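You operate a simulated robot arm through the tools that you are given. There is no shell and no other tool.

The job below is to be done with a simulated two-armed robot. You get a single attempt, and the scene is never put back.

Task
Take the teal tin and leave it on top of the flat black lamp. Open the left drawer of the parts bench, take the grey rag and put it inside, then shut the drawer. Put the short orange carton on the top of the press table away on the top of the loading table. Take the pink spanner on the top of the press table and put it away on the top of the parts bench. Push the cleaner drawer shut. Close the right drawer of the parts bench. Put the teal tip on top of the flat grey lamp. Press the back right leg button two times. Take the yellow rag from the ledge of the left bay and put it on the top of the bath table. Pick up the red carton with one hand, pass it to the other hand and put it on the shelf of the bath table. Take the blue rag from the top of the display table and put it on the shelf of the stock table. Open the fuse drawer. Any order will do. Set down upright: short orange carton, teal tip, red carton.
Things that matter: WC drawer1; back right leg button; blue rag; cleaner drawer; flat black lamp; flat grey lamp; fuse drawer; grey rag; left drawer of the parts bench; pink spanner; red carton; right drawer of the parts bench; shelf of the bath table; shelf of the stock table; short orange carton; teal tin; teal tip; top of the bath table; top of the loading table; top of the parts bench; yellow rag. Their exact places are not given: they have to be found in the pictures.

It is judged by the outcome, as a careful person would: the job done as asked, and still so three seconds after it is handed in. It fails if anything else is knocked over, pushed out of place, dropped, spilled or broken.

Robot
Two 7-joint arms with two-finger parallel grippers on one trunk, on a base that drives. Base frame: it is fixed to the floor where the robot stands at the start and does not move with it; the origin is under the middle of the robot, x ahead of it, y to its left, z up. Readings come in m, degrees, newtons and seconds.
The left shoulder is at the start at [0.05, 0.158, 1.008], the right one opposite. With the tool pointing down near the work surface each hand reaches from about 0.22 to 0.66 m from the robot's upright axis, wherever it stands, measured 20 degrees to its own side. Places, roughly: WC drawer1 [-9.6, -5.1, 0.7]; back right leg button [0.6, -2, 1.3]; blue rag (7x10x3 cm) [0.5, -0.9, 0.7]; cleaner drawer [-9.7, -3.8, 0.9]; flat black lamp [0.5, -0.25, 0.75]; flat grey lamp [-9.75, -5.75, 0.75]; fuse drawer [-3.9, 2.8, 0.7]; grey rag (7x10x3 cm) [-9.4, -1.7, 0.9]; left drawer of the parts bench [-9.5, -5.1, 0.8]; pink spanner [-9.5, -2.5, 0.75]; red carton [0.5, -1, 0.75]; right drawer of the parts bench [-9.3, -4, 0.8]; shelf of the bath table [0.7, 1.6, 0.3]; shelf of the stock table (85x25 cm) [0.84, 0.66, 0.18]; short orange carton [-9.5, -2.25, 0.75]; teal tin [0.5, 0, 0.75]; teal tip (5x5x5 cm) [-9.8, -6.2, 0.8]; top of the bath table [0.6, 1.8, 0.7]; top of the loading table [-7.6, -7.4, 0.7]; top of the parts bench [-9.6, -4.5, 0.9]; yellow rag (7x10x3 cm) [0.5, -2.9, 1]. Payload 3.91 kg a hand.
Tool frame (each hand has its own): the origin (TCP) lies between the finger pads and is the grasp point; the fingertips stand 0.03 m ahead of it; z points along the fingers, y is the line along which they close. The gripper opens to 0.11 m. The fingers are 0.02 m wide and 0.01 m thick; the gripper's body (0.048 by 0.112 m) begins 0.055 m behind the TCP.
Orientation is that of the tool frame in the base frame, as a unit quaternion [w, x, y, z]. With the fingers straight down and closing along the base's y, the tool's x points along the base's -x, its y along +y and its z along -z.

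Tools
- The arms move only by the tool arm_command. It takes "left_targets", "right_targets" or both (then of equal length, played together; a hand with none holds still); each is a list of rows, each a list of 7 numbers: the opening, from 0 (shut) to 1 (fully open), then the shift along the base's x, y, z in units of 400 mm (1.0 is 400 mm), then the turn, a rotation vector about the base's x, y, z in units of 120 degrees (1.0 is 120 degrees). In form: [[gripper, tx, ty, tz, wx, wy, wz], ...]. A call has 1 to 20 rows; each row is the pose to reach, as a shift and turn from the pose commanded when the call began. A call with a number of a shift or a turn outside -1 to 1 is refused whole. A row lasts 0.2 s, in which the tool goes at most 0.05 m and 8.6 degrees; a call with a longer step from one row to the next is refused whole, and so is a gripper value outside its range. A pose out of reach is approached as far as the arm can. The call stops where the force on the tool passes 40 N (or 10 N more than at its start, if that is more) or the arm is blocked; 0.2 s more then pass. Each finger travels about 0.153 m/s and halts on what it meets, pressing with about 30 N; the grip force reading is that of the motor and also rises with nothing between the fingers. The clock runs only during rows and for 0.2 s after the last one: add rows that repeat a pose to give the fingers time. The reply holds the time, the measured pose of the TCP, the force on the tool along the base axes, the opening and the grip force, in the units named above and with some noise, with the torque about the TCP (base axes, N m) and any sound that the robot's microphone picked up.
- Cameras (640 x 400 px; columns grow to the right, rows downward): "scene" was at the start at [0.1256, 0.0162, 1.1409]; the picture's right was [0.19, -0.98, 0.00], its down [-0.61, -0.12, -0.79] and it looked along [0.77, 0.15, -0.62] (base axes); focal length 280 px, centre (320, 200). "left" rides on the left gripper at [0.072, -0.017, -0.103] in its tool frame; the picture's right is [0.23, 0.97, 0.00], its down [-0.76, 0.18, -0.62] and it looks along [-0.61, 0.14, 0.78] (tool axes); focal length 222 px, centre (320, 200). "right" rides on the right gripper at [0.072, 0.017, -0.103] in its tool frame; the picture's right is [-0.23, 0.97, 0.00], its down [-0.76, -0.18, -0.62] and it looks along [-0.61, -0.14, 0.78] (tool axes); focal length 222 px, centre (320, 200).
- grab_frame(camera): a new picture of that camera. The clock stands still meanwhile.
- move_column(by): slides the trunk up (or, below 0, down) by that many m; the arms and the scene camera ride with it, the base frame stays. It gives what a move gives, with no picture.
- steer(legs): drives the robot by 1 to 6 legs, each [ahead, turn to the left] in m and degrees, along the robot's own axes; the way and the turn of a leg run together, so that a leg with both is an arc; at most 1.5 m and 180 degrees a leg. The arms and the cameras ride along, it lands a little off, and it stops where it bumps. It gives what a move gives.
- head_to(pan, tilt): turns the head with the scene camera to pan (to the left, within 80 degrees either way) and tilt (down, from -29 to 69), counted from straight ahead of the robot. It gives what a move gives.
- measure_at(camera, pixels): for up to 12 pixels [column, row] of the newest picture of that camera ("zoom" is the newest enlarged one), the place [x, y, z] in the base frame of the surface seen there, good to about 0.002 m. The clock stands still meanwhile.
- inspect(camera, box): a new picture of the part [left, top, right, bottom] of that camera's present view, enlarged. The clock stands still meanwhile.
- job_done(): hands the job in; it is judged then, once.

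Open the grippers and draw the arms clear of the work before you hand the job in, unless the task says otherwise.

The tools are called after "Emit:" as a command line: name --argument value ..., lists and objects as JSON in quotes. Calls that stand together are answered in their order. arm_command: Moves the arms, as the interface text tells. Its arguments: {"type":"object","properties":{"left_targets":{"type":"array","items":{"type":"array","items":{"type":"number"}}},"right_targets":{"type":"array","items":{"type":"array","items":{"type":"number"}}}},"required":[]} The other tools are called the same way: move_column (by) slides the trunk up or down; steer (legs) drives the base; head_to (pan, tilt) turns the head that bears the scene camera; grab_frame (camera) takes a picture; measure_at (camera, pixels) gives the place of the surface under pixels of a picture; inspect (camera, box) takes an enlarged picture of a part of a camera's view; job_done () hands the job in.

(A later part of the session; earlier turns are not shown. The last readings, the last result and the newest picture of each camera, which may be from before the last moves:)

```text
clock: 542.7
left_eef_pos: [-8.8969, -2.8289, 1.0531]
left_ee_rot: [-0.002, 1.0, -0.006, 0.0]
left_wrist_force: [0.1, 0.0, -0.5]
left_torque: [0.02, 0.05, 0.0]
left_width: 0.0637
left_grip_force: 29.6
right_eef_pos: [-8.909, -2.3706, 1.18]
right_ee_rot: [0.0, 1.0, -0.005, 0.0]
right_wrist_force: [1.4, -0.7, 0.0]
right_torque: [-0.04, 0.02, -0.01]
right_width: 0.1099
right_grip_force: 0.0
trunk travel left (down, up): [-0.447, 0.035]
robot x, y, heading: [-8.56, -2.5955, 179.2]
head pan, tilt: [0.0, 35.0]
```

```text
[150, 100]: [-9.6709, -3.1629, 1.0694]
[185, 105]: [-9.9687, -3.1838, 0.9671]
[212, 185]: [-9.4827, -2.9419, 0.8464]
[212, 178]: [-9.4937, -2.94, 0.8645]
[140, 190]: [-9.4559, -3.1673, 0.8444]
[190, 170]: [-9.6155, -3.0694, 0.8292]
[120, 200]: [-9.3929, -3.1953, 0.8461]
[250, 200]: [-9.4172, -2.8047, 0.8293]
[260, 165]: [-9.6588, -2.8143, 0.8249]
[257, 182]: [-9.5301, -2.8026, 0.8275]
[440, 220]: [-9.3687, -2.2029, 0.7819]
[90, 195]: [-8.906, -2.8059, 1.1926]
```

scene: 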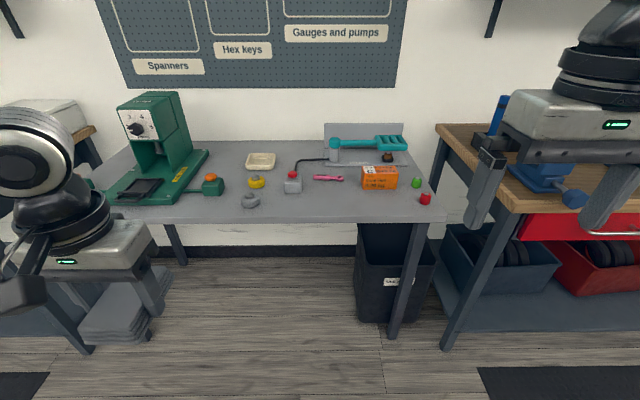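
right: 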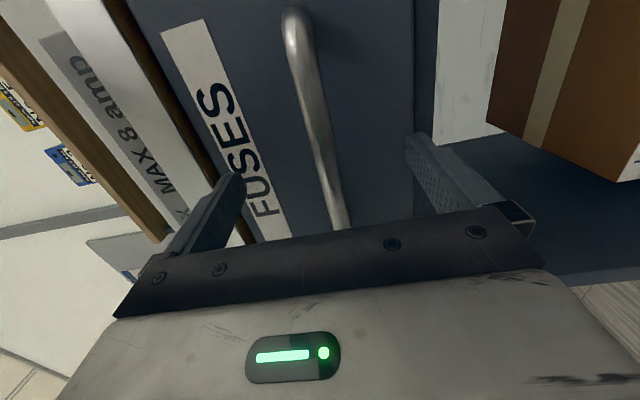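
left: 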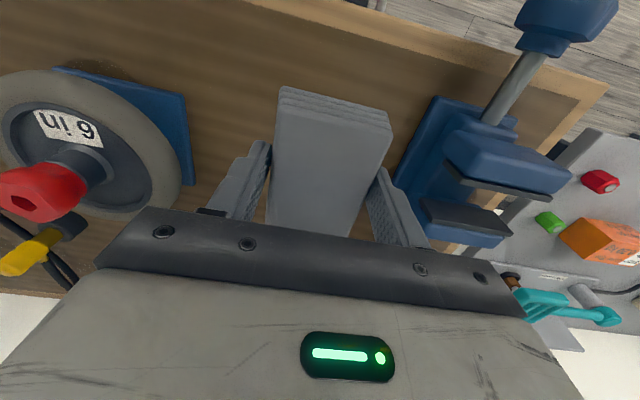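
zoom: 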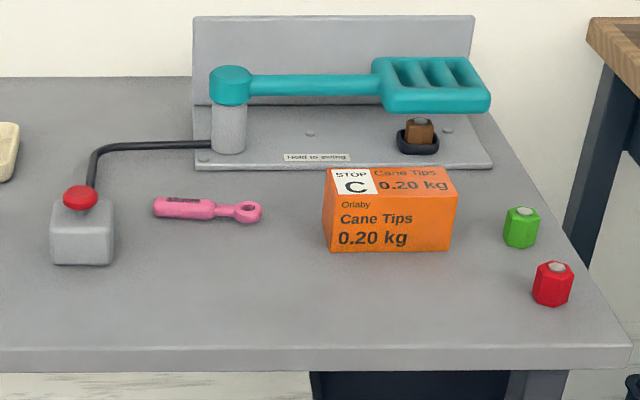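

I lower the trunk 10 cm and retract the left hand a bit more, then drive to the table.

Emit:
move_column --by -0.097

Emit:
arm_command --left_targets '[[0.3, 0.05, 0, 0.08, 0, 0, 0], [0.3, 0.1, 0, 0.15, 0, 0, 0], [0.3, 0.1, 0, 0.15, 0, 0, 0]]'

Emit:
steer --legs '[[0, 13.5], [0.46, 0], [0, -13]]'

Emit:
head_to --pan -10 --tilt 45

Emit:
grab_frame --camera "scene"

```text
clock: 544.0
left_eef_pos: [-8.8973, -2.8285, 0.9565]
left_ee_rot: [-0.002, 1.0, -0.006, -0.001]
left_wrist_force: [-0.6, -0.6, 0.1]
left_torque: [-0.01, -0.01, -0.03]
left_width: 0.0639
left_grip_force: 30.1
right_eef_pos: [-8.908, -2.3713, 1.0843]
right_ee_rot: [-0.001, 1.0, -0.004, 0.001]
right_wrist_force: [-0.3, 0.1, -0.3]
right_torque: [-0.03, -0.01, 0.01]
right_width: 0.1098
right_grip_force: 0.0
trunk travel left (down, up): [-0.35, 0.132]
robot x, y, heading: [-8.5543, -2.5897, 179.0]
head pan, tilt: [0.0, 35.0]
```

```text
clock: 544.8
left_eef_pos: [-8.8558, -2.8281, 1.0156]
left_ee_rot: [-0.002, 1.0, -0.007, 0.001]
left_wrist_force: [0.3, 0.0, 0.0]
left_torque: [-0.01, 0.03, -0.01]
left_width: 0.0639
left_grip_force: 29.5
right_eef_pos: [-8.9095, -2.37, 1.0833]
right_ee_rot: [-0.001, 1.0, -0.005, 0.0]
right_wrist_force: [0.3, 0.5, 0.3]
right_torque: [0.01, -0.03, 0.0]
right_width: 0.1098
right_grip_force: 0.1
trunk travel left (down, up): [-0.35, 0.132]
robot x, y, heading: [-8.552, -2.5905, 179.7]
head pan, tilt: [0.0, 35.0]
```

```text
clock: 549.2
left_eef_pos: [-9.299, -2.9335, 1.0161]
left_ee_rot: [-0.003, 1.0, -0.001, 0.0]
left_wrist_force: [0.0, -0.4, 0.2]
left_torque: [-0.05, 0.0, 0.0]
left_width: 0.0639
left_grip_force: 30.1
right_eef_pos: [-9.3562, -2.4769, 1.0842]
right_ee_rot: [0.0, 1.0, 0.001, 0.0]
right_wrist_force: [-0.1, 0.5, 0.3]
right_torque: [0.01, 0.06, -0.01]
right_width: 0.1102
right_grip_force: 0.1
trunk travel left (down, up): [-0.35, 0.132]
robot x, y, heading: [-9.0041, -2.6957, -179.9]
head pan, tilt: [0.0, 35.0]
```

```text
clock: 549.9
left_eef_pos: [-9.2991, -2.934, 1.0154]
left_ee_rot: [-0.003, 1.0, 0.0, -0.001]
left_wrist_force: [0.7, 0.3, -0.4]
left_torque: [-0.02, 0.02, 0.02]
left_width: 0.0639
left_grip_force: 29.7
right_eef_pos: [-9.3578, -2.4779, 1.0831]
right_ee_rot: [0.001, 1.0, 0.001, 0.0]
right_wrist_force: [0.1, 0.4, 0.1]
right_torque: [0.03, 0.02, 0.0]
right_width: 0.11
right_grip_force: 0.1
trunk travel left (down, up): [-0.35, 0.132]
robot x, y, heading: [-9.0047, -2.6937, -179.8]
head pan, tilt: [-10.0, 45.0]
```

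```text
taken
```

scene: 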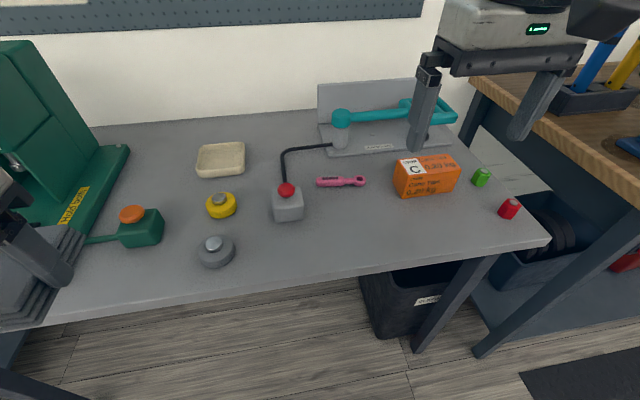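

I zoom on the spanner and carton again.

Emit:
inspect --camera "scene" --box '[300, 130, 480, 230]'

Emit:
measure_at --camera "scene" --pixels '[[318, 181], [330, 181], [342, 181], [355, 181], [365, 181], [330, 177], [330, 186], [302, 200], [290, 180]]'

```text
3.56 times, centred on (390, 180) of scene
```

zoom: 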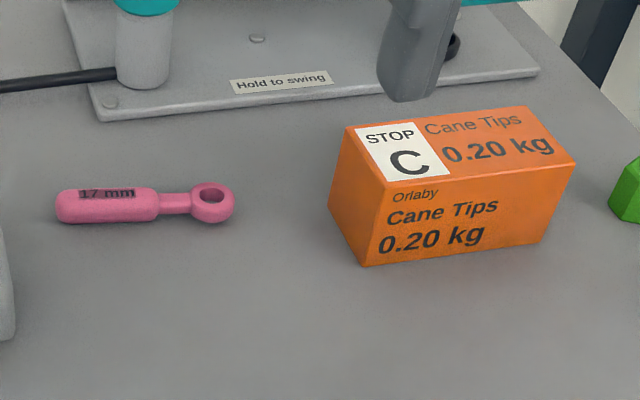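

```text
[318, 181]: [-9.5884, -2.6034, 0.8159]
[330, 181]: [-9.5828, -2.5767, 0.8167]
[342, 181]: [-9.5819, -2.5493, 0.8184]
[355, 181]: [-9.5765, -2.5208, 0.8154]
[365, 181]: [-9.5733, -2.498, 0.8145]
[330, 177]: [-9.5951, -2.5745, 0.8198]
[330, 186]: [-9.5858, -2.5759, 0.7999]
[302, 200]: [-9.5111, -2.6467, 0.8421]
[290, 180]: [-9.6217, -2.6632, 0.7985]
```

Spanner axis from (−9.589,−2.604) to (−9.573,−2.498), 2 cm thick. I bring the right hand above it, turned 81° so it closes across the handle.

Emit:
arm_command --right_targets '[[0.9, -0.057, -0.0206, -0.03, 0, 0, 0.0678], [0.8, -0.114, -0.0413, -0.06, 0, 0, 0.1356], [0.7, -0.171, -0.062, -0.1, 0, 0, 0.2034], [0.6, -0.228, -0.0825, -0.14, 0, 0, 0.2712], [0.6, -0.285, -0.103, -0.19, 0, 0, 0.339], [0.6, -0.342, -0.124, -0.24, 0, 0, 0.4068], [0.6, -0.399, -0.144, -0.3, 0, 0, 0.4746], [0.6, -0.456, -0.165, -0.36, 0, 0, 0.5424], [0.6, -0.513, -0.186, -0.41, 0, 0, 0.6102], [0.6, -0.57, -0.206, -0.459, 0, 0, 0.678], [0.6, -0.57, -0.206, -0.459, 0, 0, 0.678]]'

Emit:
grab_frame --camera "right"

Emit:
grab_frame --camera "scene"

```text
clock: 552.3
left_eef_pos: [-9.2977, -2.9323, 1.0159]
left_ee_rot: [-0.001, 1.0, 0.0, -0.002]
left_wrist_force: [-0.1, 0.1, -0.4]
left_torque: [-0.02, 0.03, -0.01]
left_width: 0.0637
left_grip_force: 29.7
right_eef_pos: [-9.3513, -2.6041, 0.9398]
right_ee_rot: [-0.004, 0.778, 0.628, -0.004]
right_wrist_force: [0.7, 0.9, -0.1]
right_torque: [-0.02, 0.06, 0.02]
right_width: 0.0657
right_grip_force: 0.0
right hand out of reach, approached as far as the arm can: row 6, 7, 8, 9, 10, 11
trunk travel left (down, up): [-0.35, 0.132]
robot x, y, heading: [-9.0056, -2.691, -180.2]
head pan, tilt: [-10.0, 45.0]
```

```text
taken
```

right: 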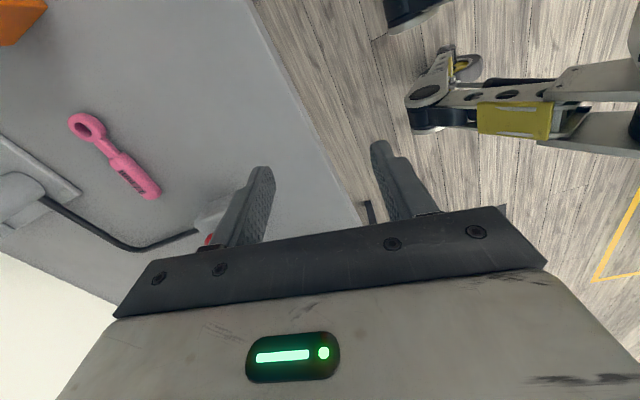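

```text
taken
```

scene: 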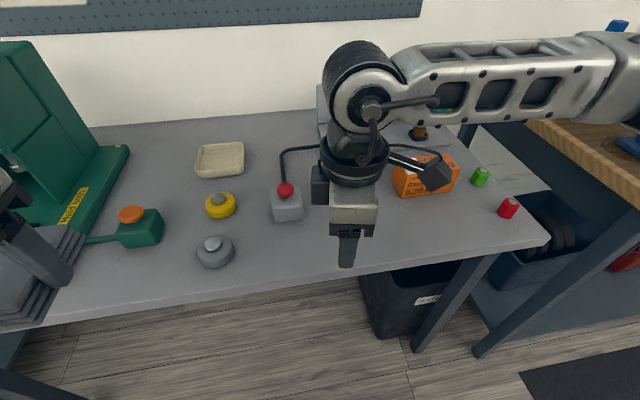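

The right wrist can't reach out with that turn. I go back to neutral and try the opposite turn (−98.6°), which gives the same closing line.

Emit:
arm_command --right_targets '[[0.6, 0, 0.03, 0.05, 0, 0, -0.0678], [0.6, 0, 0.06, 0.1, 0, 0, -0.1356], [0.6, 0, 0.09, 0.15, 0, 0, -0.2034], [0.6, 0, 0.12, 0.2, 0, 0, -0.2712], [0.6, 0, 0.15, 0.2, 0, 0, -0.339], [0.6, 0, 0.18, 0.2, 0, 0, -0.4068], [0.6, 0, 0.2, 0.2, 0, 0, -0.4746], [0.6, 0, 0.2, 0.2, 0, 0, -0.5424], [0.6, 0, 0.2, 0.2, 0, 0, -0.6102], [0.6, 0, 0.2, 0.2, 0, 0, -0.678]]'

Emit:
arm_command --right_targets '[[0.6, -0.04, -0.02, 0, 0, 0, -0.0685], [0.6, -0.08, -0.04, 0, 0, 0, -0.137], [0.6, -0.12, -0.06, 0, 0, 0, -0.2055], [0.6, -0.16, -0.08, 0, 0, 0, -0.274], [0.6, -0.2, -0.09, 0, 0, 0, -0.3425], [0.6, -0.24, -0.09, 0, 0, 0, -0.411], [0.6, -0.28, -0.09, 0, 0, 0, -0.4795], [0.6, -0.32, -0.09, 0, 0, 0, -0.548], [0.6, -0.36, -0.09, 0, 0, 0, -0.6165], [0.6, -0.4, -0.09, 0, 0, 0, -0.685], [0.6, -0.44, -0.09, 0, 0, 0, -0.7535], [0.6, -0.48, -0.09, 0, 0, 0, -0.822], [0.6, -0.48, -0.09, 0, 0, 0, -0.822]]'

Emit:
grab_frame --camera "scene"

```text
clock: 554.5
left_eef_pos: [-9.2992, -2.9349, 1.015]
left_ee_rot: [-0.003, 1.0, 0.0, -0.001]
left_wrist_force: [-0.1, -0.4, 0.3]
left_torque: [-0.03, 0.01, 0.02]
left_width: 0.0636
left_grip_force: 29.7
right_eef_pos: [-9.3531, -2.5241, 1.0235]
right_ee_rot: [-0.005, 0.999, -0.033, 0.0]
right_wrist_force: [-0.6, 0.1, -0.3]
right_torque: [-0.01, 0.03, 0.02]
right_width: 0.0662
right_grip_force: 0.1
trunk travel left (down, up): [-0.35, 0.132]
robot x, y, heading: [-9.0032, -2.6916, -180.0]
head pan, tilt: [-10.0, 45.0]
```

```text
clock: 557.3
left_eef_pos: [-9.2997, -2.9339, 1.0165]
left_ee_rot: [-0.003, 1.0, 0.0, 0.0]
left_wrist_force: [-0.3, 0.3, 0.2]
left_torque: [0.0, -0.01, -0.01]
left_width: 0.0639
left_grip_force: 29.9
right_eef_pos: [-9.5452, -2.5592, 1.0218]
right_ee_rot: [0.004, -0.626, 0.78, -0.004]
right_wrist_force: [0.6, -0.1, 1.0]
right_torque: [-0.01, -0.01, 0.02]
right_width: 0.0659
right_grip_force: 0.0
trunk travel left (down, up): [-0.35, 0.132]
robot x, y, heading: [-9.0065, -2.6976, -179.9]
head pan, tilt: [-10.0, 45.0]
```

```text
taken
```

scene: 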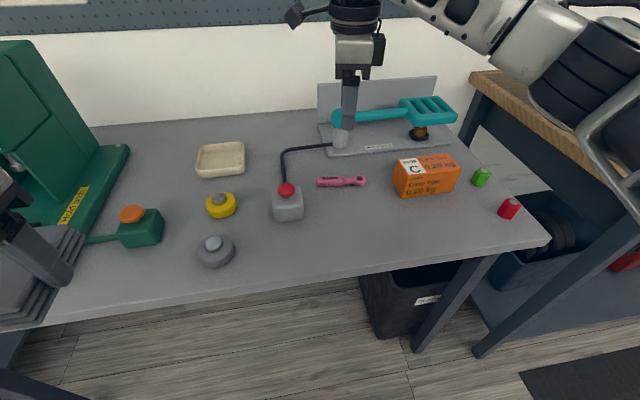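

This turn works. I check the teal lever's place before lowering.

Emit:
measure_at --camera "scene" --pixels '[[375, 116], [341, 120], [405, 112], [430, 120], [455, 117], [340, 145], [286, 188], [300, 150], [345, 182]]'

Emit:
arm_command --right_targets '[[0.6, -0.03, 0, -0.08, 0, 0, 0.01], [0.6, -0.07, 0, -0.16, 0, 0, 0.02], [0.6, -0.1, -0.002, -0.24, 0, 0, 0.0325], [0.6, -0.1, -0.002, -0.31, 0, 0, 0.0325], [0.6, -0.1, -0.002, -0.31, 0, 0, 0.0325]]'

Emit:
grab_frame --camera "right"

Emit:
inspect --camera "scene" --box '[250, 60, 450, 230]'

```text
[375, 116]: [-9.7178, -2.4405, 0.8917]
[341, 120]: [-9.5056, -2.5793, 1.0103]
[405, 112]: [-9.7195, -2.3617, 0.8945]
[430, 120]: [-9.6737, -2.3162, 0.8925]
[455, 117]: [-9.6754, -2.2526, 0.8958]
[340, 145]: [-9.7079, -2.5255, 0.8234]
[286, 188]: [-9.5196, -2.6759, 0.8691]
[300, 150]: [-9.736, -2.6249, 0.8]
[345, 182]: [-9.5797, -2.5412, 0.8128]
```

```text
clock: 558.5
left_eef_pos: [-9.2994, -2.9336, 1.0152]
left_ee_rot: [-0.003, 1.0, 0.0, -0.001]
left_wrist_force: [-0.7, -0.5, -0.1]
left_torque: [0.0, -0.02, 0.0]
left_width: 0.0638
left_grip_force: 29.8
right_eef_pos: [-9.5845, -2.5608, 0.8981]
right_ee_rot: [0.004, -0.653, 0.757, -0.004]
right_wrist_force: [-0.2, 0.0, 0.3]
right_torque: [-0.02, 0.02, 0.0]
right_width: 0.0661
right_grip_force: 0.1
trunk travel left (down, up): [-0.35, 0.132]
robot x, y, heading: [-9.0015, -2.6928, -180.0]
head pan, tilt: [-10.0, 45.0]
```

```text
taken
```

right: 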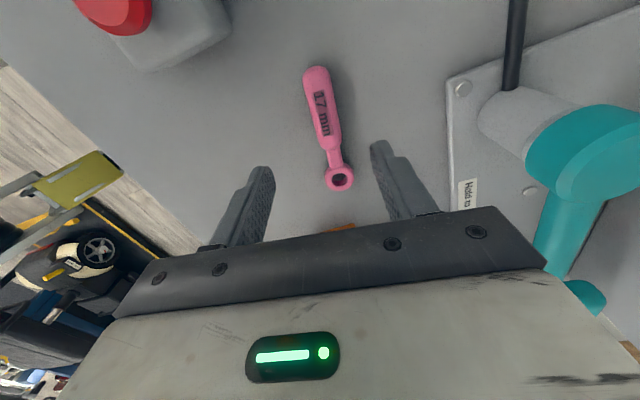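

```text
2.35 times, centred on (350, 145) of scene
```

zoom: 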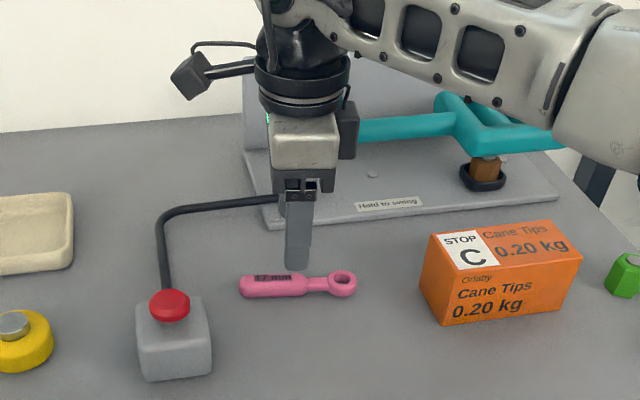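

Aligned and clear of the lever. I lower, grip the spanner and lift.

Emit:
arm_command --right_targets '[[0.6, 0, 0, -0.08, 0, 0, 0], [0.6, 0, 0, -0.16, 0, 0, 0], [0.6, 0, 0, -0.16, 0, 0, 0], [0.3, 0, 0, -0.16, 0, 0, 0], [0, 0, 0, -0.16, 0, 0, 0], [0, 0, 0, -0.16, 0, 0, 0], [0, 0, 0, -0.08, 0, 0, 0], [0, 0, 0, 0.02, 0, 0, 0], [0, 0, 0, 0.12, 0, 0, 0], [0, 0, 0, 0.2, 0, 0, 0]]'

Emit:
grab_frame --camera "right"

```text
clock: 560.7
left_eef_pos: [-9.2983, -2.9349, 1.0145]
left_ee_rot: [-0.002, 1.0, 0.0, -0.001]
left_wrist_force: [-0.4, -0.9, 0.1]
left_torque: [-0.02, 0.01, 0.02]
left_width: 0.0641
left_grip_force: 29.7
right_eef_pos: [-9.5855, -2.5602, 0.9783]
right_ee_rot: [0.004, -0.653, 0.757, -0.005]
right_wrist_force: [-0.1, 0.9, -0.9]
right_torque: [0.02, 0.02, 0.02]
right_width: 0.0213
right_grip_force: 30.4
trunk travel left (down, up): [-0.35, 0.132]
robot x, y, heading: [-9.0019, -2.6953, -179.8]
head pan, tilt: [-10.0, 45.0]
```

```text
taken
```

right: 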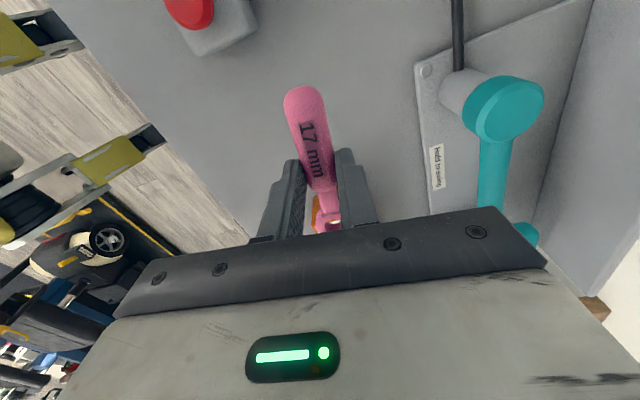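

The spanner is held. I back off, retract the right hand and drive to the parts bench.

Emit:
steer --legs '[[-0.45, 0]]'

Emit:
arm_command --right_targets '[[0, 0.1, 0.02, 0.03, 0, 0, 0], [0, 0.2, 0.04, 0.06, 0, 0, 0], [0, 0.3, 0.06, 0.08, 0, 0, 0], [0, 0.4, 0.1, 0.1, 0, 0, 0], [0, 0.5, 0.14, 0.1, 0, 0, 0]]'

Emit:
steer --legs '[[0, 90], [1.5, 0], [0.3, 0], [0, -90]]'

Emit:
head_to --pan 0 --tilt 30

Emit:
grab_frame --camera "scene"

```text
clock: 563.5
left_eef_pos: [-8.8458, -2.9341, 1.0155]
left_ee_rot: [-0.003, 1.0, 0.002, -0.001]
left_wrist_force: [0.8, -0.5, -0.6]
left_torque: [0.02, 0.0, -0.01]
left_width: 0.0638
left_grip_force: 30.1
right_eef_pos: [-9.133, -2.5598, 0.9784]
right_ee_rot: [0.004, -0.655, 0.756, -0.004]
right_wrist_force: [0.2, 0.1, -0.9]
right_torque: [0.0, 0.0, -0.02]
right_width: 0.0213
right_grip_force: 30.1
trunk travel left (down, up): [-0.35, 0.132]
robot x, y, heading: [-8.5485, -2.6907, -179.8]
head pan, tilt: [-10.0, 45.0]
```

```text
clock: 564.6
left_eef_pos: [-8.847, -2.933, 1.015]
left_ee_rot: [-0.003, 1.0, 0.002, -0.001]
left_wrist_force: [-0.2, 0.3, -1.8]
left_torque: [-0.02, -0.01, 0.01]
left_width: 0.0638
left_grip_force: 30.2
right_eef_pos: [-8.933, -2.5051, 1.0183]
right_ee_rot: [0.003, -0.655, 0.756, -0.004]
right_wrist_force: [0.7, 0.3, -1.5]
right_torque: [0.02, -0.01, 0.0]
right_width: 0.0213
right_grip_force: 30.0
trunk travel left (down, up): [-0.35, 0.132]
robot x, y, heading: [-8.5513, -2.6953, -179.5]
head pan, tilt: [-10.0, 45.0]
```

```text
clock: 581.2
left_eef_pos: [-8.7735, -4.704, 1.0154]
left_ee_rot: [-0.003, 1.0, 0.031, 0.0]
left_wrist_force: [0.0, 0.1, -0.3]
left_torque: [0.0, 0.0, 0.02]
left_width: 0.0636
left_grip_force: 30.1
right_eef_pos: [-8.8862, -4.2812, 1.0187]
right_ee_rot: [0.004, -0.676, 0.737, -0.004]
right_wrist_force: [0.1, 0.0, -1.7]
right_torque: [0.01, -0.03, 0.0]
right_width: 0.0211
right_grip_force: 29.7
trunk travel left (down, up): [-0.35, 0.132]
robot x, y, heading: [-8.4962, -4.4486, -176.3]
head pan, tilt: [-10.0, 45.0]
```

```text
clock: 581.9
left_eef_pos: [-8.7745, -4.7044, 1.0159]
left_ee_rot: [-0.002, 1.0, 0.03, -0.001]
left_wrist_force: [0.6, 0.2, -0.1]
left_torque: [-0.02, 0.0, 0.01]
left_width: 0.0638
left_grip_force: 29.6
right_eef_pos: [-8.8883, -4.2819, 1.0193]
right_ee_rot: [0.004, -0.676, 0.737, -0.005]
right_wrist_force: [0.2, 0.0, -0.8]
right_torque: [0.02, 0.03, 0.0]
right_width: 0.0212
right_grip_force: 30.1
trunk travel left (down, up): [-0.35, 0.132]
robot x, y, heading: [-8.4968, -4.446, -176.4]
head pan, tilt: [0.0, 30.0]
```

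```text
taken
```

scene: 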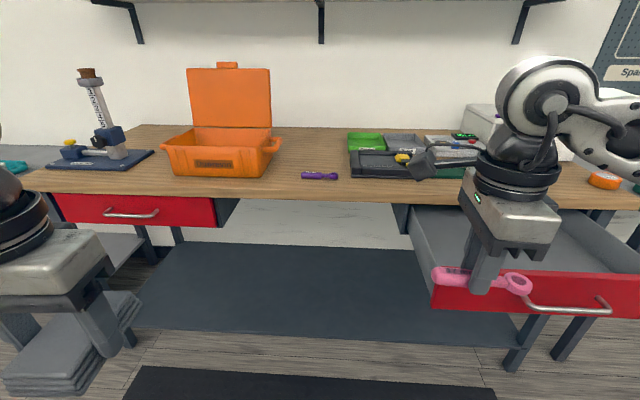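

The parts bench: right drawer open (530,260), left drawer shut (140,210). I measure the top for a free spot and the drawers.

Emit:
measure_at --camera "scene" --pixels '[[320, 190], [320, 176], [335, 155], [300, 160], [272, 170], [350, 178], [130, 213], [60, 200], [215, 215], [570, 310], [640, 290], [430, 285]]'

Emit:
inspect --camera "scene" --box '[260, 100, 480, 220]'

```text
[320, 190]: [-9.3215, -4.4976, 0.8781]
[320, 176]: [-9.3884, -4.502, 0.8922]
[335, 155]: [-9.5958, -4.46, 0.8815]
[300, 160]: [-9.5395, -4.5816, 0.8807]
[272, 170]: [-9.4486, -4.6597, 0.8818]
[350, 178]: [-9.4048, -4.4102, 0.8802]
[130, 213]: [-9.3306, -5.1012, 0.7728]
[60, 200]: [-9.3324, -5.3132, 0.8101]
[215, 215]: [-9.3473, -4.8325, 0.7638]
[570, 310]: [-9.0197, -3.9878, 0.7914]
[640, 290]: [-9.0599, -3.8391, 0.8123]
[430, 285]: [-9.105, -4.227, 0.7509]
```

```text
2.91 times, centred on (370, 160) of scene
```

zoom: 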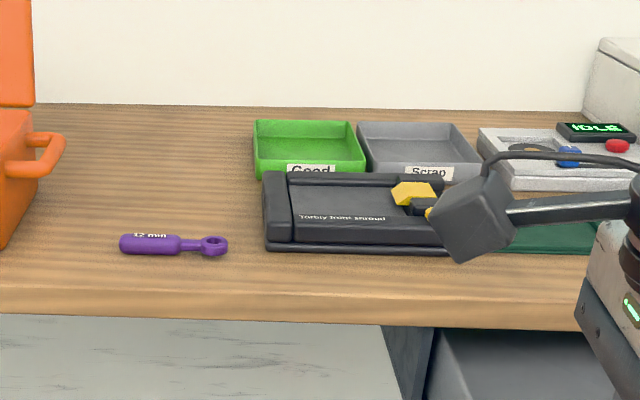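

A free spot for the spanner is behind the purple one, about (−9.50, −4.53). I drive to (−8.93, −4.70), clear of the open drawer.

Emit:
steer --legs '[[0, 26.5], [0.5, 0], [0, -30.2]]'

Emit:
head_to --pan -10 --tilt 45

Emit:
grab_frame --camera "scene"

```text
clock: 587.7
left_eef_pos: [-9.2205, -4.9359, 1.0156]
left_ee_rot: [-0.003, 1.0, 0.001, -0.001]
left_wrist_force: [-0.4, 0.1, -0.8]
left_torque: [0.01, 0.01, -0.01]
left_width: 0.0639
left_grip_force: 30.7
right_eef_pos: [-9.3096, -4.5075, 1.019]
right_ee_rot: [0.004, -0.654, 0.756, -0.004]
right_wrist_force: [-1.0, 0.7, -1.7]
right_torque: [-0.01, 0.0, 0.02]
right_width: 0.0211
right_grip_force: 29.8
trunk travel left (down, up): [-0.35, 0.132]
robot x, y, heading: [-8.9281, -4.6983, -179.7]
head pan, tilt: [0.0, 30.0]
```

```text
clock: 588.5
left_eef_pos: [-9.2204, -4.9364, 1.0153]
left_ee_rot: [-0.003, 1.0, 0.0, -0.001]
left_wrist_force: [0.5, -0.4, -0.7]
left_torque: [-0.01, 0.02, 0.03]
left_width: 0.0641
left_grip_force: 30.5
right_eef_pos: [-9.3086, -4.508, 1.0195]
right_ee_rot: [0.004, -0.654, 0.756, -0.004]
right_wrist_force: [0.3, -0.2, -1.2]
right_torque: [0.0, 0.01, 0.03]
right_width: 0.0214
right_grip_force: 30.0
trunk travel left (down, up): [-0.35, 0.132]
robot x, y, heading: [-8.9235, -4.6937, -179.5]
head pan, tilt: [-10.0, 45.0]
```

```text
taken
```

scene: 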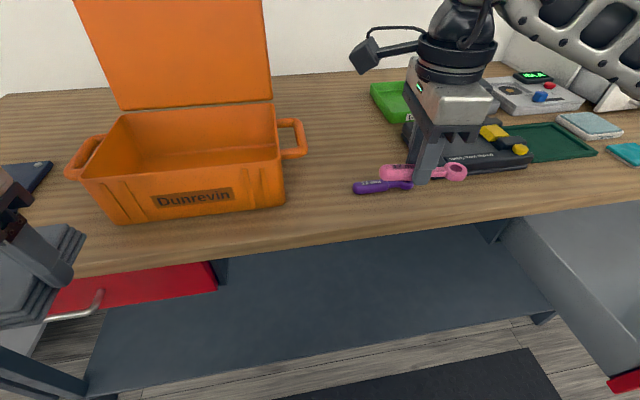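

Emit:
measure_at --camera "scene" --pixels '[[300, 125], [303, 150], [285, 160], [272, 105], [385, 187], [460, 170], [405, 130], [330, 160], [340, 110], [380, 90]]'

```text
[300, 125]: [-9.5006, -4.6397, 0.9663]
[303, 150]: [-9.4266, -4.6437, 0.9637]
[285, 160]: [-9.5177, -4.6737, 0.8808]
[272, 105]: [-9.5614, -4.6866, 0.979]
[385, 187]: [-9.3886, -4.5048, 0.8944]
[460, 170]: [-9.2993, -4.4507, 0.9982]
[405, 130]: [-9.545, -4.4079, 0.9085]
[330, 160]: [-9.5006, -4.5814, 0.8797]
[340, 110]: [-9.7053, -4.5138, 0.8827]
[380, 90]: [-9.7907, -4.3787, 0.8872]
```

I place the spanner at (−9.50, −4.50), lowering to touch.

Emit:
arm_command --right_targets '[[0, -0.1, 0.01, 0, 0, 0, 0], [0, -0.2, 0.02, 0, 0, 0, 0], [0, -0.3, 0.02, -0.03, 0, 0, 0], [0, -0.4, 0.02, -0.08, 0, 0, 0], [0, -0.4775, 0.02, -0.15, 0, 0, 0], [0, -0.4775, 0.02, -0.23, 0, 0, 0], [0, -0.4775, 0.02, -0.255, 0, 0, 0], [0, -0.4775, 0.02, -0.262, 0, 0, 0], [0, -0.4775, 0.02, -0.262, 0, 0, 0]]'

Emit:
grab_frame --camera "right"

Emit:
inspect --camera "scene" --box '[280, 60, 480, 230]'

```text
clock: 590.5
left_eef_pos: [-9.2207, -4.9368, 1.0142]
left_ee_rot: [-0.002, 1.0, 0.001, -0.001]
left_wrist_force: [0.9, -0.2, -0.8]
left_torque: [-0.01, -0.03, -0.01]
left_width: 0.0639
left_grip_force: 30.2
right_eef_pos: [-9.5001, -4.5005, 0.914]
right_ee_rot: [0.003, -0.654, 0.757, -0.004]
right_wrist_force: [-1.4, 0.6, 2.0]
right_torque: [0.09, 0.07, 0.05]
right_width: 0.0213
right_grip_force: 29.8
trunk travel left (down, up): [-0.35, 0.132]
robot x, y, heading: [-8.9284, -4.697, -179.8]
head pan, tilt: [-10.0, 45.0]
```

```text
taken
```

right: 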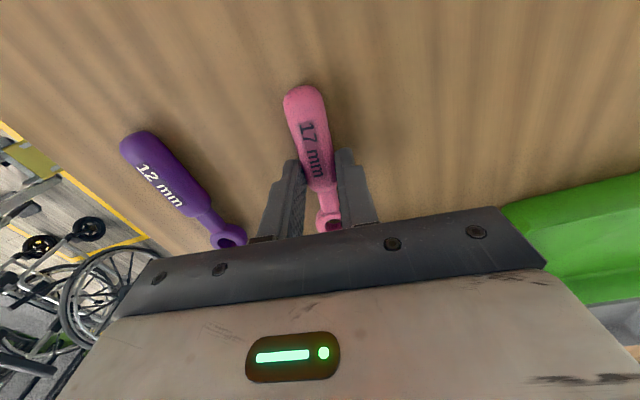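

```text
2.35 times, centred on (380, 145) of scene
```

zoom: 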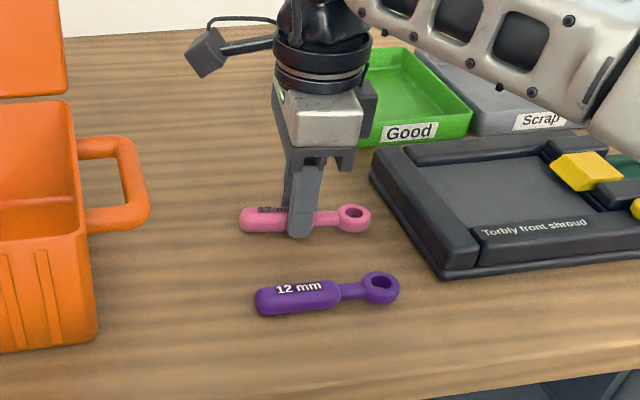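

Light contact. I open a little, rise, and then turn the hand back while retracting.

Emit:
arm_command --right_targets '[[0.3, 0, 0, 0, 0, 0, 0], [0.35, 0, 0, 0, 0, 0, 0], [0.35, 0, 0, 0.1, 0, 0, 0], [0.35, 0, 0, 0.2, 0, 0, 0], [0.4, 0.05, 0, 0.28, 0, 0, 0.05], [0.4, 0.1, 0, 0.3, 0, 0, 0.12], [0.5, 0.15, 0, 0.3, 0, 0, 0.19], [0.6, 0.2, 0, 0.3, 0, 0, 0.26], [0.7, 0.25, 0, 0.3, 0, 0, 0.33], [0.8, 0.3, 0, 0.3, 0, 0, 0.4], [0.9, 0.35, 0.02, 0.3, 0, 0, 0.47], [1, 0.4, 0.04, 0.3, 0, 0, 0.54], [1, 0.43, 0.05, 0.3, 0, 0, 0.61], [1, 0.45, 0.05, 0.3, 0, 0, 0.68], [1, 0.45, 0.05, 0.3, 0, 0, 0.75], [1, 0.45, 0.05, 0.3, 0, 0, 0.815]]'

Emit:
grab_frame --camera "scene"

```text
clock: 593.9
left_eef_pos: [-9.2214, -4.9354, 1.0148]
left_ee_rot: [-0.001, 1.0, 0.001, -0.001]
left_wrist_force: [0.1, 0.1, -0.7]
left_torque: [0.02, -0.02, -0.01]
left_width: 0.0639
left_grip_force: 30.2
right_eef_pos: [-9.3198, -4.4801, 1.0345]
right_ee_rot: [-0.005, 1.0, -0.003, 0.0]
right_wrist_force: [0.5, 0.4, -0.1]
right_torque: [0.02, 0.01, 0.04]
right_width: 0.1102
right_grip_force: 0.1
trunk travel left (down, up): [-0.35, 0.132]
robot x, y, heading: [-8.9249, -4.6961, -179.9]
head pan, tilt: [-10.0, 45.0]
```

```text
taken
```

scene: 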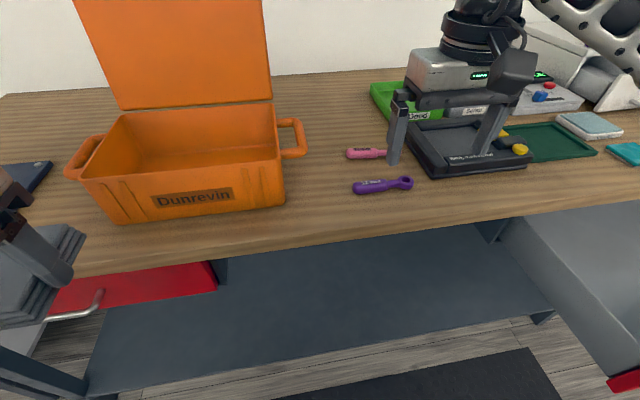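

The spanner lies on the bench. I back off and move south to face the left drawer.

Emit:
steer --legs '[[-0.3, 0], [0, 90], [0.5, 0], [0, -90]]'

Emit:
head_to --pan -5 --tilt 40

Emit:
grab_frame --camera "scene"

```text
clock: 606.1
left_eef_pos: [-8.9199, -5.4352, 1.0161]
left_ee_rot: [-0.002, 1.0, -0.003, -0.002]
left_wrist_force: [0.6, 0.1, -0.3]
left_torque: [0.01, 0.01, 0.01]
left_width: 0.0639
left_grip_force: 30.2
right_eef_pos: [-9.0156, -4.9781, 1.0342]
right_ee_rot: [-0.005, 1.0, -0.008, 0.0]
right_wrist_force: [0.1, 0.5, 0.3]
right_torque: [0.0, 0.01, -0.02]
right_width: 0.11
right_grip_force: 0.0
trunk travel left (down, up): [-0.35, 0.132]
robot x, y, heading: [-8.6222, -5.2029, 179.8]
head pan, tilt: [-10.0, 45.0]
```

```text
clock: 606.8
left_eef_pos: [-8.9209, -5.4351, 1.0152]
left_ee_rot: [-0.003, 1.0, -0.003, -0.001]
left_wrist_force: [-0.9, -0.2, -0.2]
left_torque: [-0.03, -0.02, 0.03]
left_width: 0.0639
left_grip_force: 30.1
right_eef_pos: [-9.0143, -4.9771, 1.0333]
right_ee_rot: [-0.005, 1.0, -0.009, -0.001]
right_wrist_force: [-0.5, 0.3, 0.2]
right_torque: [-0.04, -0.05, -0.01]
right_width: 0.1102
right_grip_force: 0.1
trunk travel left (down, up): [-0.35, 0.132]
robot x, y, heading: [-8.623, -5.2013, 179.8]
head pan, tilt: [-5.0, 40.0]
```

```text
taken
```

scene: 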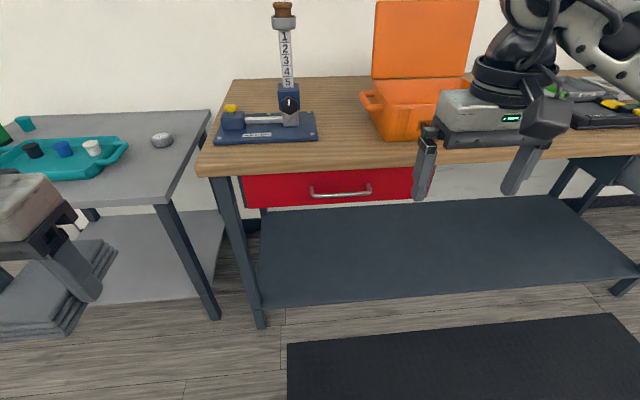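

The left drawer handle is the bar at (340,193). I measure it.

Emit:
measure_at --camera "scene" --pixels '[[340, 194], [315, 192], [365, 190], [340, 183], [250, 200], [420, 185], [320, 172], [340, 160], [208, 240], [200, 290]]'

```text
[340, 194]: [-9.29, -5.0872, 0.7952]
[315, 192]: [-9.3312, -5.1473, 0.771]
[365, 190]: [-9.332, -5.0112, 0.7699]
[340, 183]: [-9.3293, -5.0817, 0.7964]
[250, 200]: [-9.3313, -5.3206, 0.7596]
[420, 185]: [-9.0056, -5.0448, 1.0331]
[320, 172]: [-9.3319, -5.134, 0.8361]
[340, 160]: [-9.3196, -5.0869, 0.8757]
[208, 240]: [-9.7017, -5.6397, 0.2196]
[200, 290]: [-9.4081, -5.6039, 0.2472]
```

Bar at x −9.29, y −5.147…−5.011, z 0.795. I lower the trunk and turn the right hand to point forward with vertical closing, as for the fuse drawer.

Emit:
move_column --by -0.183

Emit:
arm_command --right_targets '[[1, 0, -0.017, -0.009, 0.0385, 0.0385, 0.0385], [1, 0, -0.033, -0.019, 0.077, 0.077, 0.077], [1, 0, -0.05, -0.028, 0.1154, 0.1154, 0.1154], [1, 0, -0.067, -0.037, 0.154, 0.154, 0.154], [1, 0, -0.083, -0.047, 0.192, 0.192, 0.192], [1, 0, -0.1, -0.056, 0.231, 0.231, 0.231], [1, 0, -0.117, -0.065, 0.269, 0.269, 0.269], [1, 0, -0.133, -0.075, 0.308, 0.308, 0.308], [1, 0, -0.15, -0.084, 0.346, 0.346, 0.346], [1, 0, -0.167, -0.093, 0.385, 0.385, 0.385], [1, 0, -0.183, -0.103, 0.423, 0.423, 0.423], [1, 0, -0.2, -0.112, 0.462, 0.462, 0.462], [1, 0, -0.217, -0.121, 0.5, 0.5, 0.5], [1, 0, -0.233, -0.131, 0.5385, 0.5385, 0.5385], [1, 0, -0.25, -0.14, 0.577, 0.577, 0.577], [1, 0, -0.25, -0.14, 0.577, 0.577, 0.577]]'

Emit:
grab_frame --camera "right"

Emit:
grab_frame --camera "scene"

```text
clock: 608.8
left_eef_pos: [-8.9193, -5.4352, 0.8315]
left_ee_rot: [-0.003, 1.0, -0.003, -0.001]
left_wrist_force: [0.3, -0.6, 0.1]
left_torque: [0.01, -0.01, -0.01]
left_width: 0.0635
left_grip_force: 30.2
right_eef_pos: [-9.0137, -4.9777, 0.8499]
right_ee_rot: [-0.004, 1.0, -0.009, 0.0]
right_wrist_force: [0.7, 0.1, -0.5]
right_torque: [0.03, 0.0, -0.02]
right_width: 0.1102
right_grip_force: 0.0
trunk travel left (down, up): [-0.167, 0.315]
robot x, y, heading: [-8.6221, -5.1962, 179.6]
head pan, tilt: [-5.0, 40.0]
```

```text
clock: 612.2
left_eef_pos: [-8.9205, -5.4351, 0.8329]
left_ee_rot: [-0.003, 1.0, -0.003, -0.001]
left_wrist_force: [-0.1, 1.1, -0.1]
left_torque: [0.0, 0.0, -0.01]
left_width: 0.0637
left_grip_force: 30.0
right_eef_pos: [-9.0273, -5.0927, 0.8119]
right_ee_rot: [0.498, -0.503, -0.494, 0.506]
right_wrist_force: [-0.2, 0.2, -0.6]
right_torque: [-0.04, 0.0, 0.03]
right_width: 0.1103
right_grip_force: 0.0
right hand out of reach, approached as far as the arm can: row 12, 13, 15, 16
trunk travel left (down, up): [-0.167, 0.315]
robot x, y, heading: [-8.6239, -5.2009, 179.5]
head pan, tilt: [-5.0, 40.0]
```

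```text
taken
```

right: 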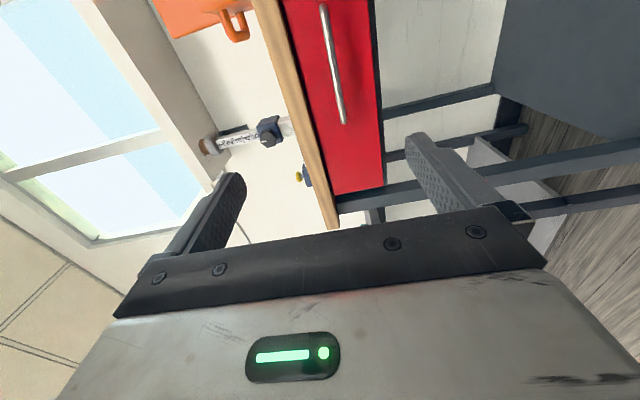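

```text
taken
```

scene: 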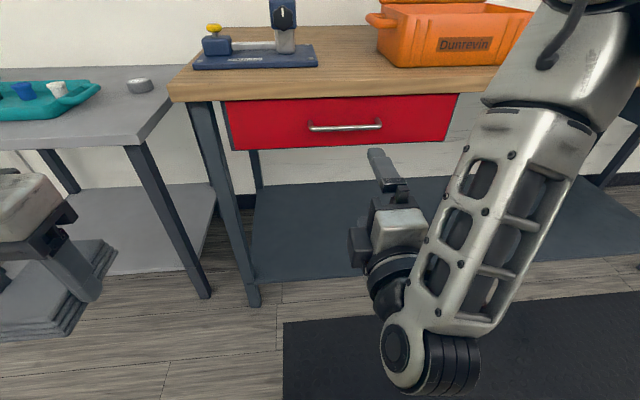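

The right hand is set at (−9.027, −5.093, 0.812). I measure the bar from here.

Emit:
measure_at --camera "right" --pixels '[[335, 80], [330, 45], [341, 110], [324, 12], [345, 122], [360, 80]]'

Emit:
measure_at --camera "scene" --pixels '[[345, 127], [312, 127], [378, 125], [345, 122], [345, 132]]'

```text
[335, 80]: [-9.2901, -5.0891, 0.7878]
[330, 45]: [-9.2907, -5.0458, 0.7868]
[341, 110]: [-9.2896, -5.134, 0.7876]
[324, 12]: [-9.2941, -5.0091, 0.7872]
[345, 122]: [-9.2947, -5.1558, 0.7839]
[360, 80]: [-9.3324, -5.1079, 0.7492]
```

```text
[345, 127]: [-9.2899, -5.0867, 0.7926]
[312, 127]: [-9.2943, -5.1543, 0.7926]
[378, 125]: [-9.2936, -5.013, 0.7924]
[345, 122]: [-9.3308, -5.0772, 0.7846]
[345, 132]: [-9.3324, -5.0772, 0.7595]
```

I lower 2.2 cm and drive ahead so the bar comes between the fingers.

Emit:
move_column --by -0.022

Emit:
steer --legs '[[0.262, 0]]'

Emit:
grab_frame --camera "right"

```text
clock: 612.9
left_eef_pos: [-8.9198, -5.4352, 0.8107]
left_ee_rot: [-0.003, 1.0, -0.003, 0.0]
left_wrist_force: [0.4, 1.0, -0.9]
left_torque: [0.02, 0.03, 0.02]
left_width: 0.0641
left_grip_force: 30.3
right_eef_pos: [-9.0266, -5.0929, 0.7878]
right_ee_rot: [0.498, -0.503, -0.493, 0.506]
right_wrist_force: [-0.2, 0.1, -0.6]
right_torque: [-0.03, 0.0, -0.01]
right_width: 0.1102
right_grip_force: 0.0
trunk travel left (down, up): [-0.145, 0.337]
robot x, y, heading: [-8.622, -5.1969, 179.5]
head pan, tilt: [-5.0, 40.0]
```

```text
clock: 614.7
left_eef_pos: [-9.1787, -5.4353, 0.8097]
left_ee_rot: [-0.004, 1.0, -0.003, -0.002]
left_wrist_force: [-0.5, -0.2, -0.9]
left_torque: [0.0, -0.02, 0.02]
left_width: 0.0638
left_grip_force: 29.9
right_eef_pos: [-9.2864, -5.0919, 0.788]
right_ee_rot: [0.497, -0.502, -0.494, 0.506]
right_wrist_force: [-0.1, 0.7, 0.0]
right_torque: [-0.02, -0.04, 0.02]
right_width: 0.1099
right_grip_force: 0.1
trunk travel left (down, up): [-0.145, 0.337]
robot x, y, heading: [-8.883, -5.1975, 179.8]
head pan, tilt: [-5.0, 40.0]
```

```text
taken
```

right: 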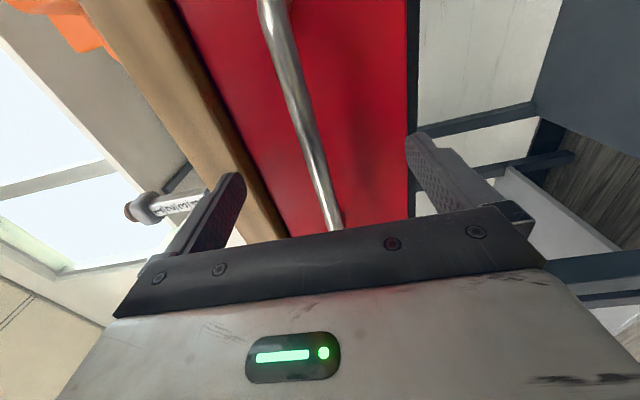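

The bar is between the fingers. I close on it.

Emit:
arm_command --right_targets '[[0.6, 0, 0, 0, 0, 0, 0], [0.2, 0, 0, 0, 0, 0, 0], [0, 0, 0, 0, 0, 0, 0]]'

Emit:
steer --legs '[[-0.15, 0]]'

Emit:
grab_frame --camera "scene"

```text
clock: 615.5
left_eef_pos: [-9.1787, -5.4349, 0.8092]
left_ee_rot: [-0.002, 1.0, -0.003, -0.001]
left_wrist_force: [-0.3, 0.2, -0.3]
left_torque: [-0.02, -0.01, 0.02]
left_width: 0.0634
left_grip_force: 29.9
right_eef_pos: [-9.2869, -5.0914, 0.7872]
right_ee_rot: [0.498, -0.501, -0.495, 0.505]
right_wrist_force: [0.4, -1.8, -4.9]
right_torque: [0.85, -0.04, 0.16]
right_width: 0.0118
right_grip_force: 45.2
trunk travel left (down, up): [-0.145, 0.337]
robot x, y, heading: [-8.8811, -5.1964, 179.8]
head pan, tilt: [-5.0, 40.0]
```

```text
clock: 616.9
left_eef_pos: [-9.0319, -5.4349, 0.8096]
left_ee_rot: [-0.004, 1.0, -0.004, -0.001]
left_wrist_force: [-0.4, -0.4, -0.4]
left_torque: [0.01, 0.01, -0.02]
left_width: 0.0639
left_grip_force: 30.2
right_eef_pos: [-9.1387, -5.0912, 0.7881]
right_ee_rot: [0.497, -0.504, -0.494, 0.505]
right_wrist_force: [2.9, -3.7, -11.1]
right_torque: [0.86, -0.14, 0.43]
right_width: 0.0118
right_grip_force: 45.1
trunk travel left (down, up): [-0.145, 0.337]
robot x, y, heading: [-8.7343, -5.1965, 179.9]
head pan, tilt: [-5.0, 40.0]
```

```text
taken
```

scene: 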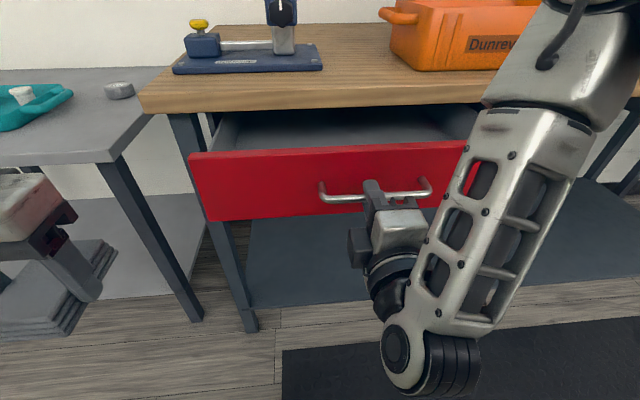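

The drawer slides. I pull on.

Emit:
steer --legs '[[-0.13, 0]]'

Emit:
grab_frame --camera "scene"

```text
clock: 618.2
left_eef_pos: [-8.9025, -5.4355, 0.8105]
left_ee_rot: [-0.002, 1.0, -0.005, -0.001]
left_wrist_force: [-0.9, -0.1, 0.1]
left_torque: [0.0, 0.0, 0.01]
left_width: 0.0638
left_grip_force: 29.7
right_eef_pos: [-9.0079, -5.0922, 0.7874]
right_ee_rot: [-0.497, 0.505, 0.494, -0.504]
right_wrist_force: [2.6, 2.0, -3.2]
right_torque: [0.9, -0.06, 0.54]
right_width: 0.0115
right_grip_force: 45.3
trunk travel left (down, up): [-0.145, 0.337]
robot x, y, heading: [-8.6032, -5.1965, 179.5]
head pan, tilt: [-5.0, 40.0]
```

```text
taken
```

scene: 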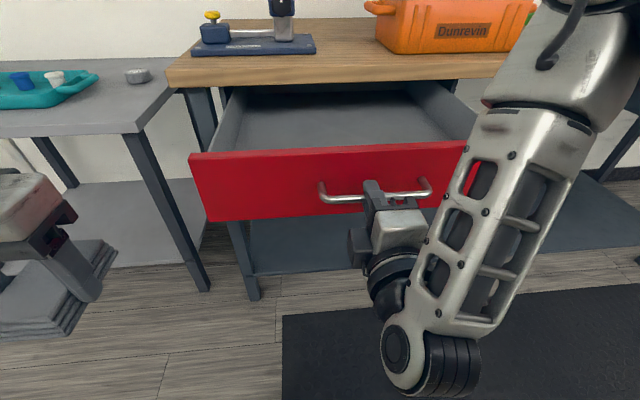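

The drawer is open about 28 cm. I measure its inside for the rag.

Emit:
measure_at --camera "scene" --pixels '[[300, 125], [330, 140], [250, 140], [230, 120], [420, 100], [195, 157], [460, 143], [330, 100], [240, 95], [390, 135]]'

Emit:
arm_command --right_targets '[[0.5, 0, 0, 0, 0, 0, 0], [1, 0, 0, 0, 0, 0, 0], [1, 0, 0, 0, 0, 0, 0]]'

```text
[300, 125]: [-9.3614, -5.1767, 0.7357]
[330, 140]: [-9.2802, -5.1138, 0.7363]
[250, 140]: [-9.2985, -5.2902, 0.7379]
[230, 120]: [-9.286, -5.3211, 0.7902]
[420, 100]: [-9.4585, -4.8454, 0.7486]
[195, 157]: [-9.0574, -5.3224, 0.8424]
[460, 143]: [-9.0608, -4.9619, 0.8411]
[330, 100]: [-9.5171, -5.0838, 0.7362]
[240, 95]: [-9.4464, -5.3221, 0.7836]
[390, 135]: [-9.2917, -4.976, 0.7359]
```

```text
clock: 619.0
left_eef_pos: [-8.9023, -5.4338, 0.8108]
left_ee_rot: [-0.002, 1.0, -0.005, -0.001]
left_wrist_force: [0.0, 0.0, -0.3]
left_torque: [0.0, 0.02, 0.0]
left_width: 0.0642
left_grip_force: 30.0
right_eef_pos: [-9.0084, -5.0912, 0.7878]
right_ee_rot: [0.498, -0.504, -0.494, 0.504]
right_wrist_force: [-0.5, 0.3, -0.1]
right_torque: [0.01, 0.04, 0.01]
right_width: 0.11
right_grip_force: 0.0
trunk travel left (down, up): [-0.145, 0.337]
robot x, y, heading: [-8.6056, -5.1969, 179.4]
head pan, tilt: [-5.0, 40.0]
```

Drawer bottom z 0.736, rim 0.842. I back off, raise the right hand out of the way (keeping its orientation), and raise the trunk a little.

Emit:
steer --legs '[[-0.12, 0]]'

Emit:
arm_command --right_targets '[[0.5, 0.05, 0.05, 0.1, 0, 0, 0], [0, 0.1, 0.1, 0.2, 0, 0, 0], [0, 0.1, 0.15, 0.3, 0, 0, 0], [0, 0.1, 0.2, 0.4, 0, 0, 0], [0, 0.1, 0.25, 0.5, 0, 0, 0], [0, 0.1, 0.25, 0.5, 0, 0, 0]]'

Emit:
grab_frame --camera "scene"

```text
clock: 620.2
left_eef_pos: [-8.783, -5.436, 0.8095]
left_ee_rot: [-0.003, 1.0, -0.005, -0.001]
left_wrist_force: [-0.2, -0.5, -0.4]
left_torque: [0.0, -0.03, -0.02]
left_width: 0.0636
left_grip_force: 29.9
right_eef_pos: [-8.8887, -5.0933, 0.788]
right_ee_rot: [0.497, -0.504, -0.494, 0.505]
right_wrist_force: [0.4, -0.5, -0.6]
right_torque: [0.0, 0.01, 0.0]
right_width: 0.11
right_grip_force: 0.0
trunk travel left (down, up): [-0.145, 0.337]
robot x, y, heading: [-8.4866, -5.203, 179.5]
head pan, tilt: [-5.0, 40.0]
```

```text
clock: 621.6
left_eef_pos: [-8.7836, -5.4362, 0.8098]
left_ee_rot: [-0.003, 1.0, -0.005, -0.001]
left_wrist_force: [0.2, 1.0, 0.0]
left_torque: [0.03, -0.01, 0.01]
left_width: 0.0636
left_grip_force: 30.4
right_eef_pos: [-8.918, -5.0007, 1.0038]
right_ee_rot: [0.497, -0.503, -0.495, 0.505]
right_wrist_force: [-0.5, 1.2, 0.0]
right_torque: [-0.02, -0.04, 0.03]
right_width: 0.0001
right_grip_force: 30.2
right hand out of reach, approached as far as the arm can: row 1, 2, 3, 4, 5, 6
trunk travel left (down, up): [-0.145, 0.337]
robot x, y, heading: [-8.486, -5.2001, 179.6]
head pan, tilt: [-5.0, 40.0]
```

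```text
taken
```

scene: 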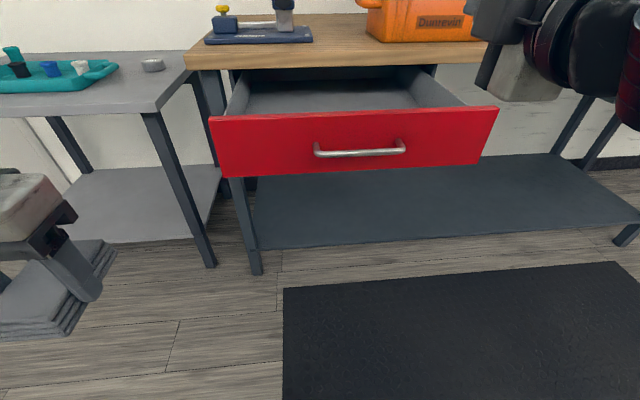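

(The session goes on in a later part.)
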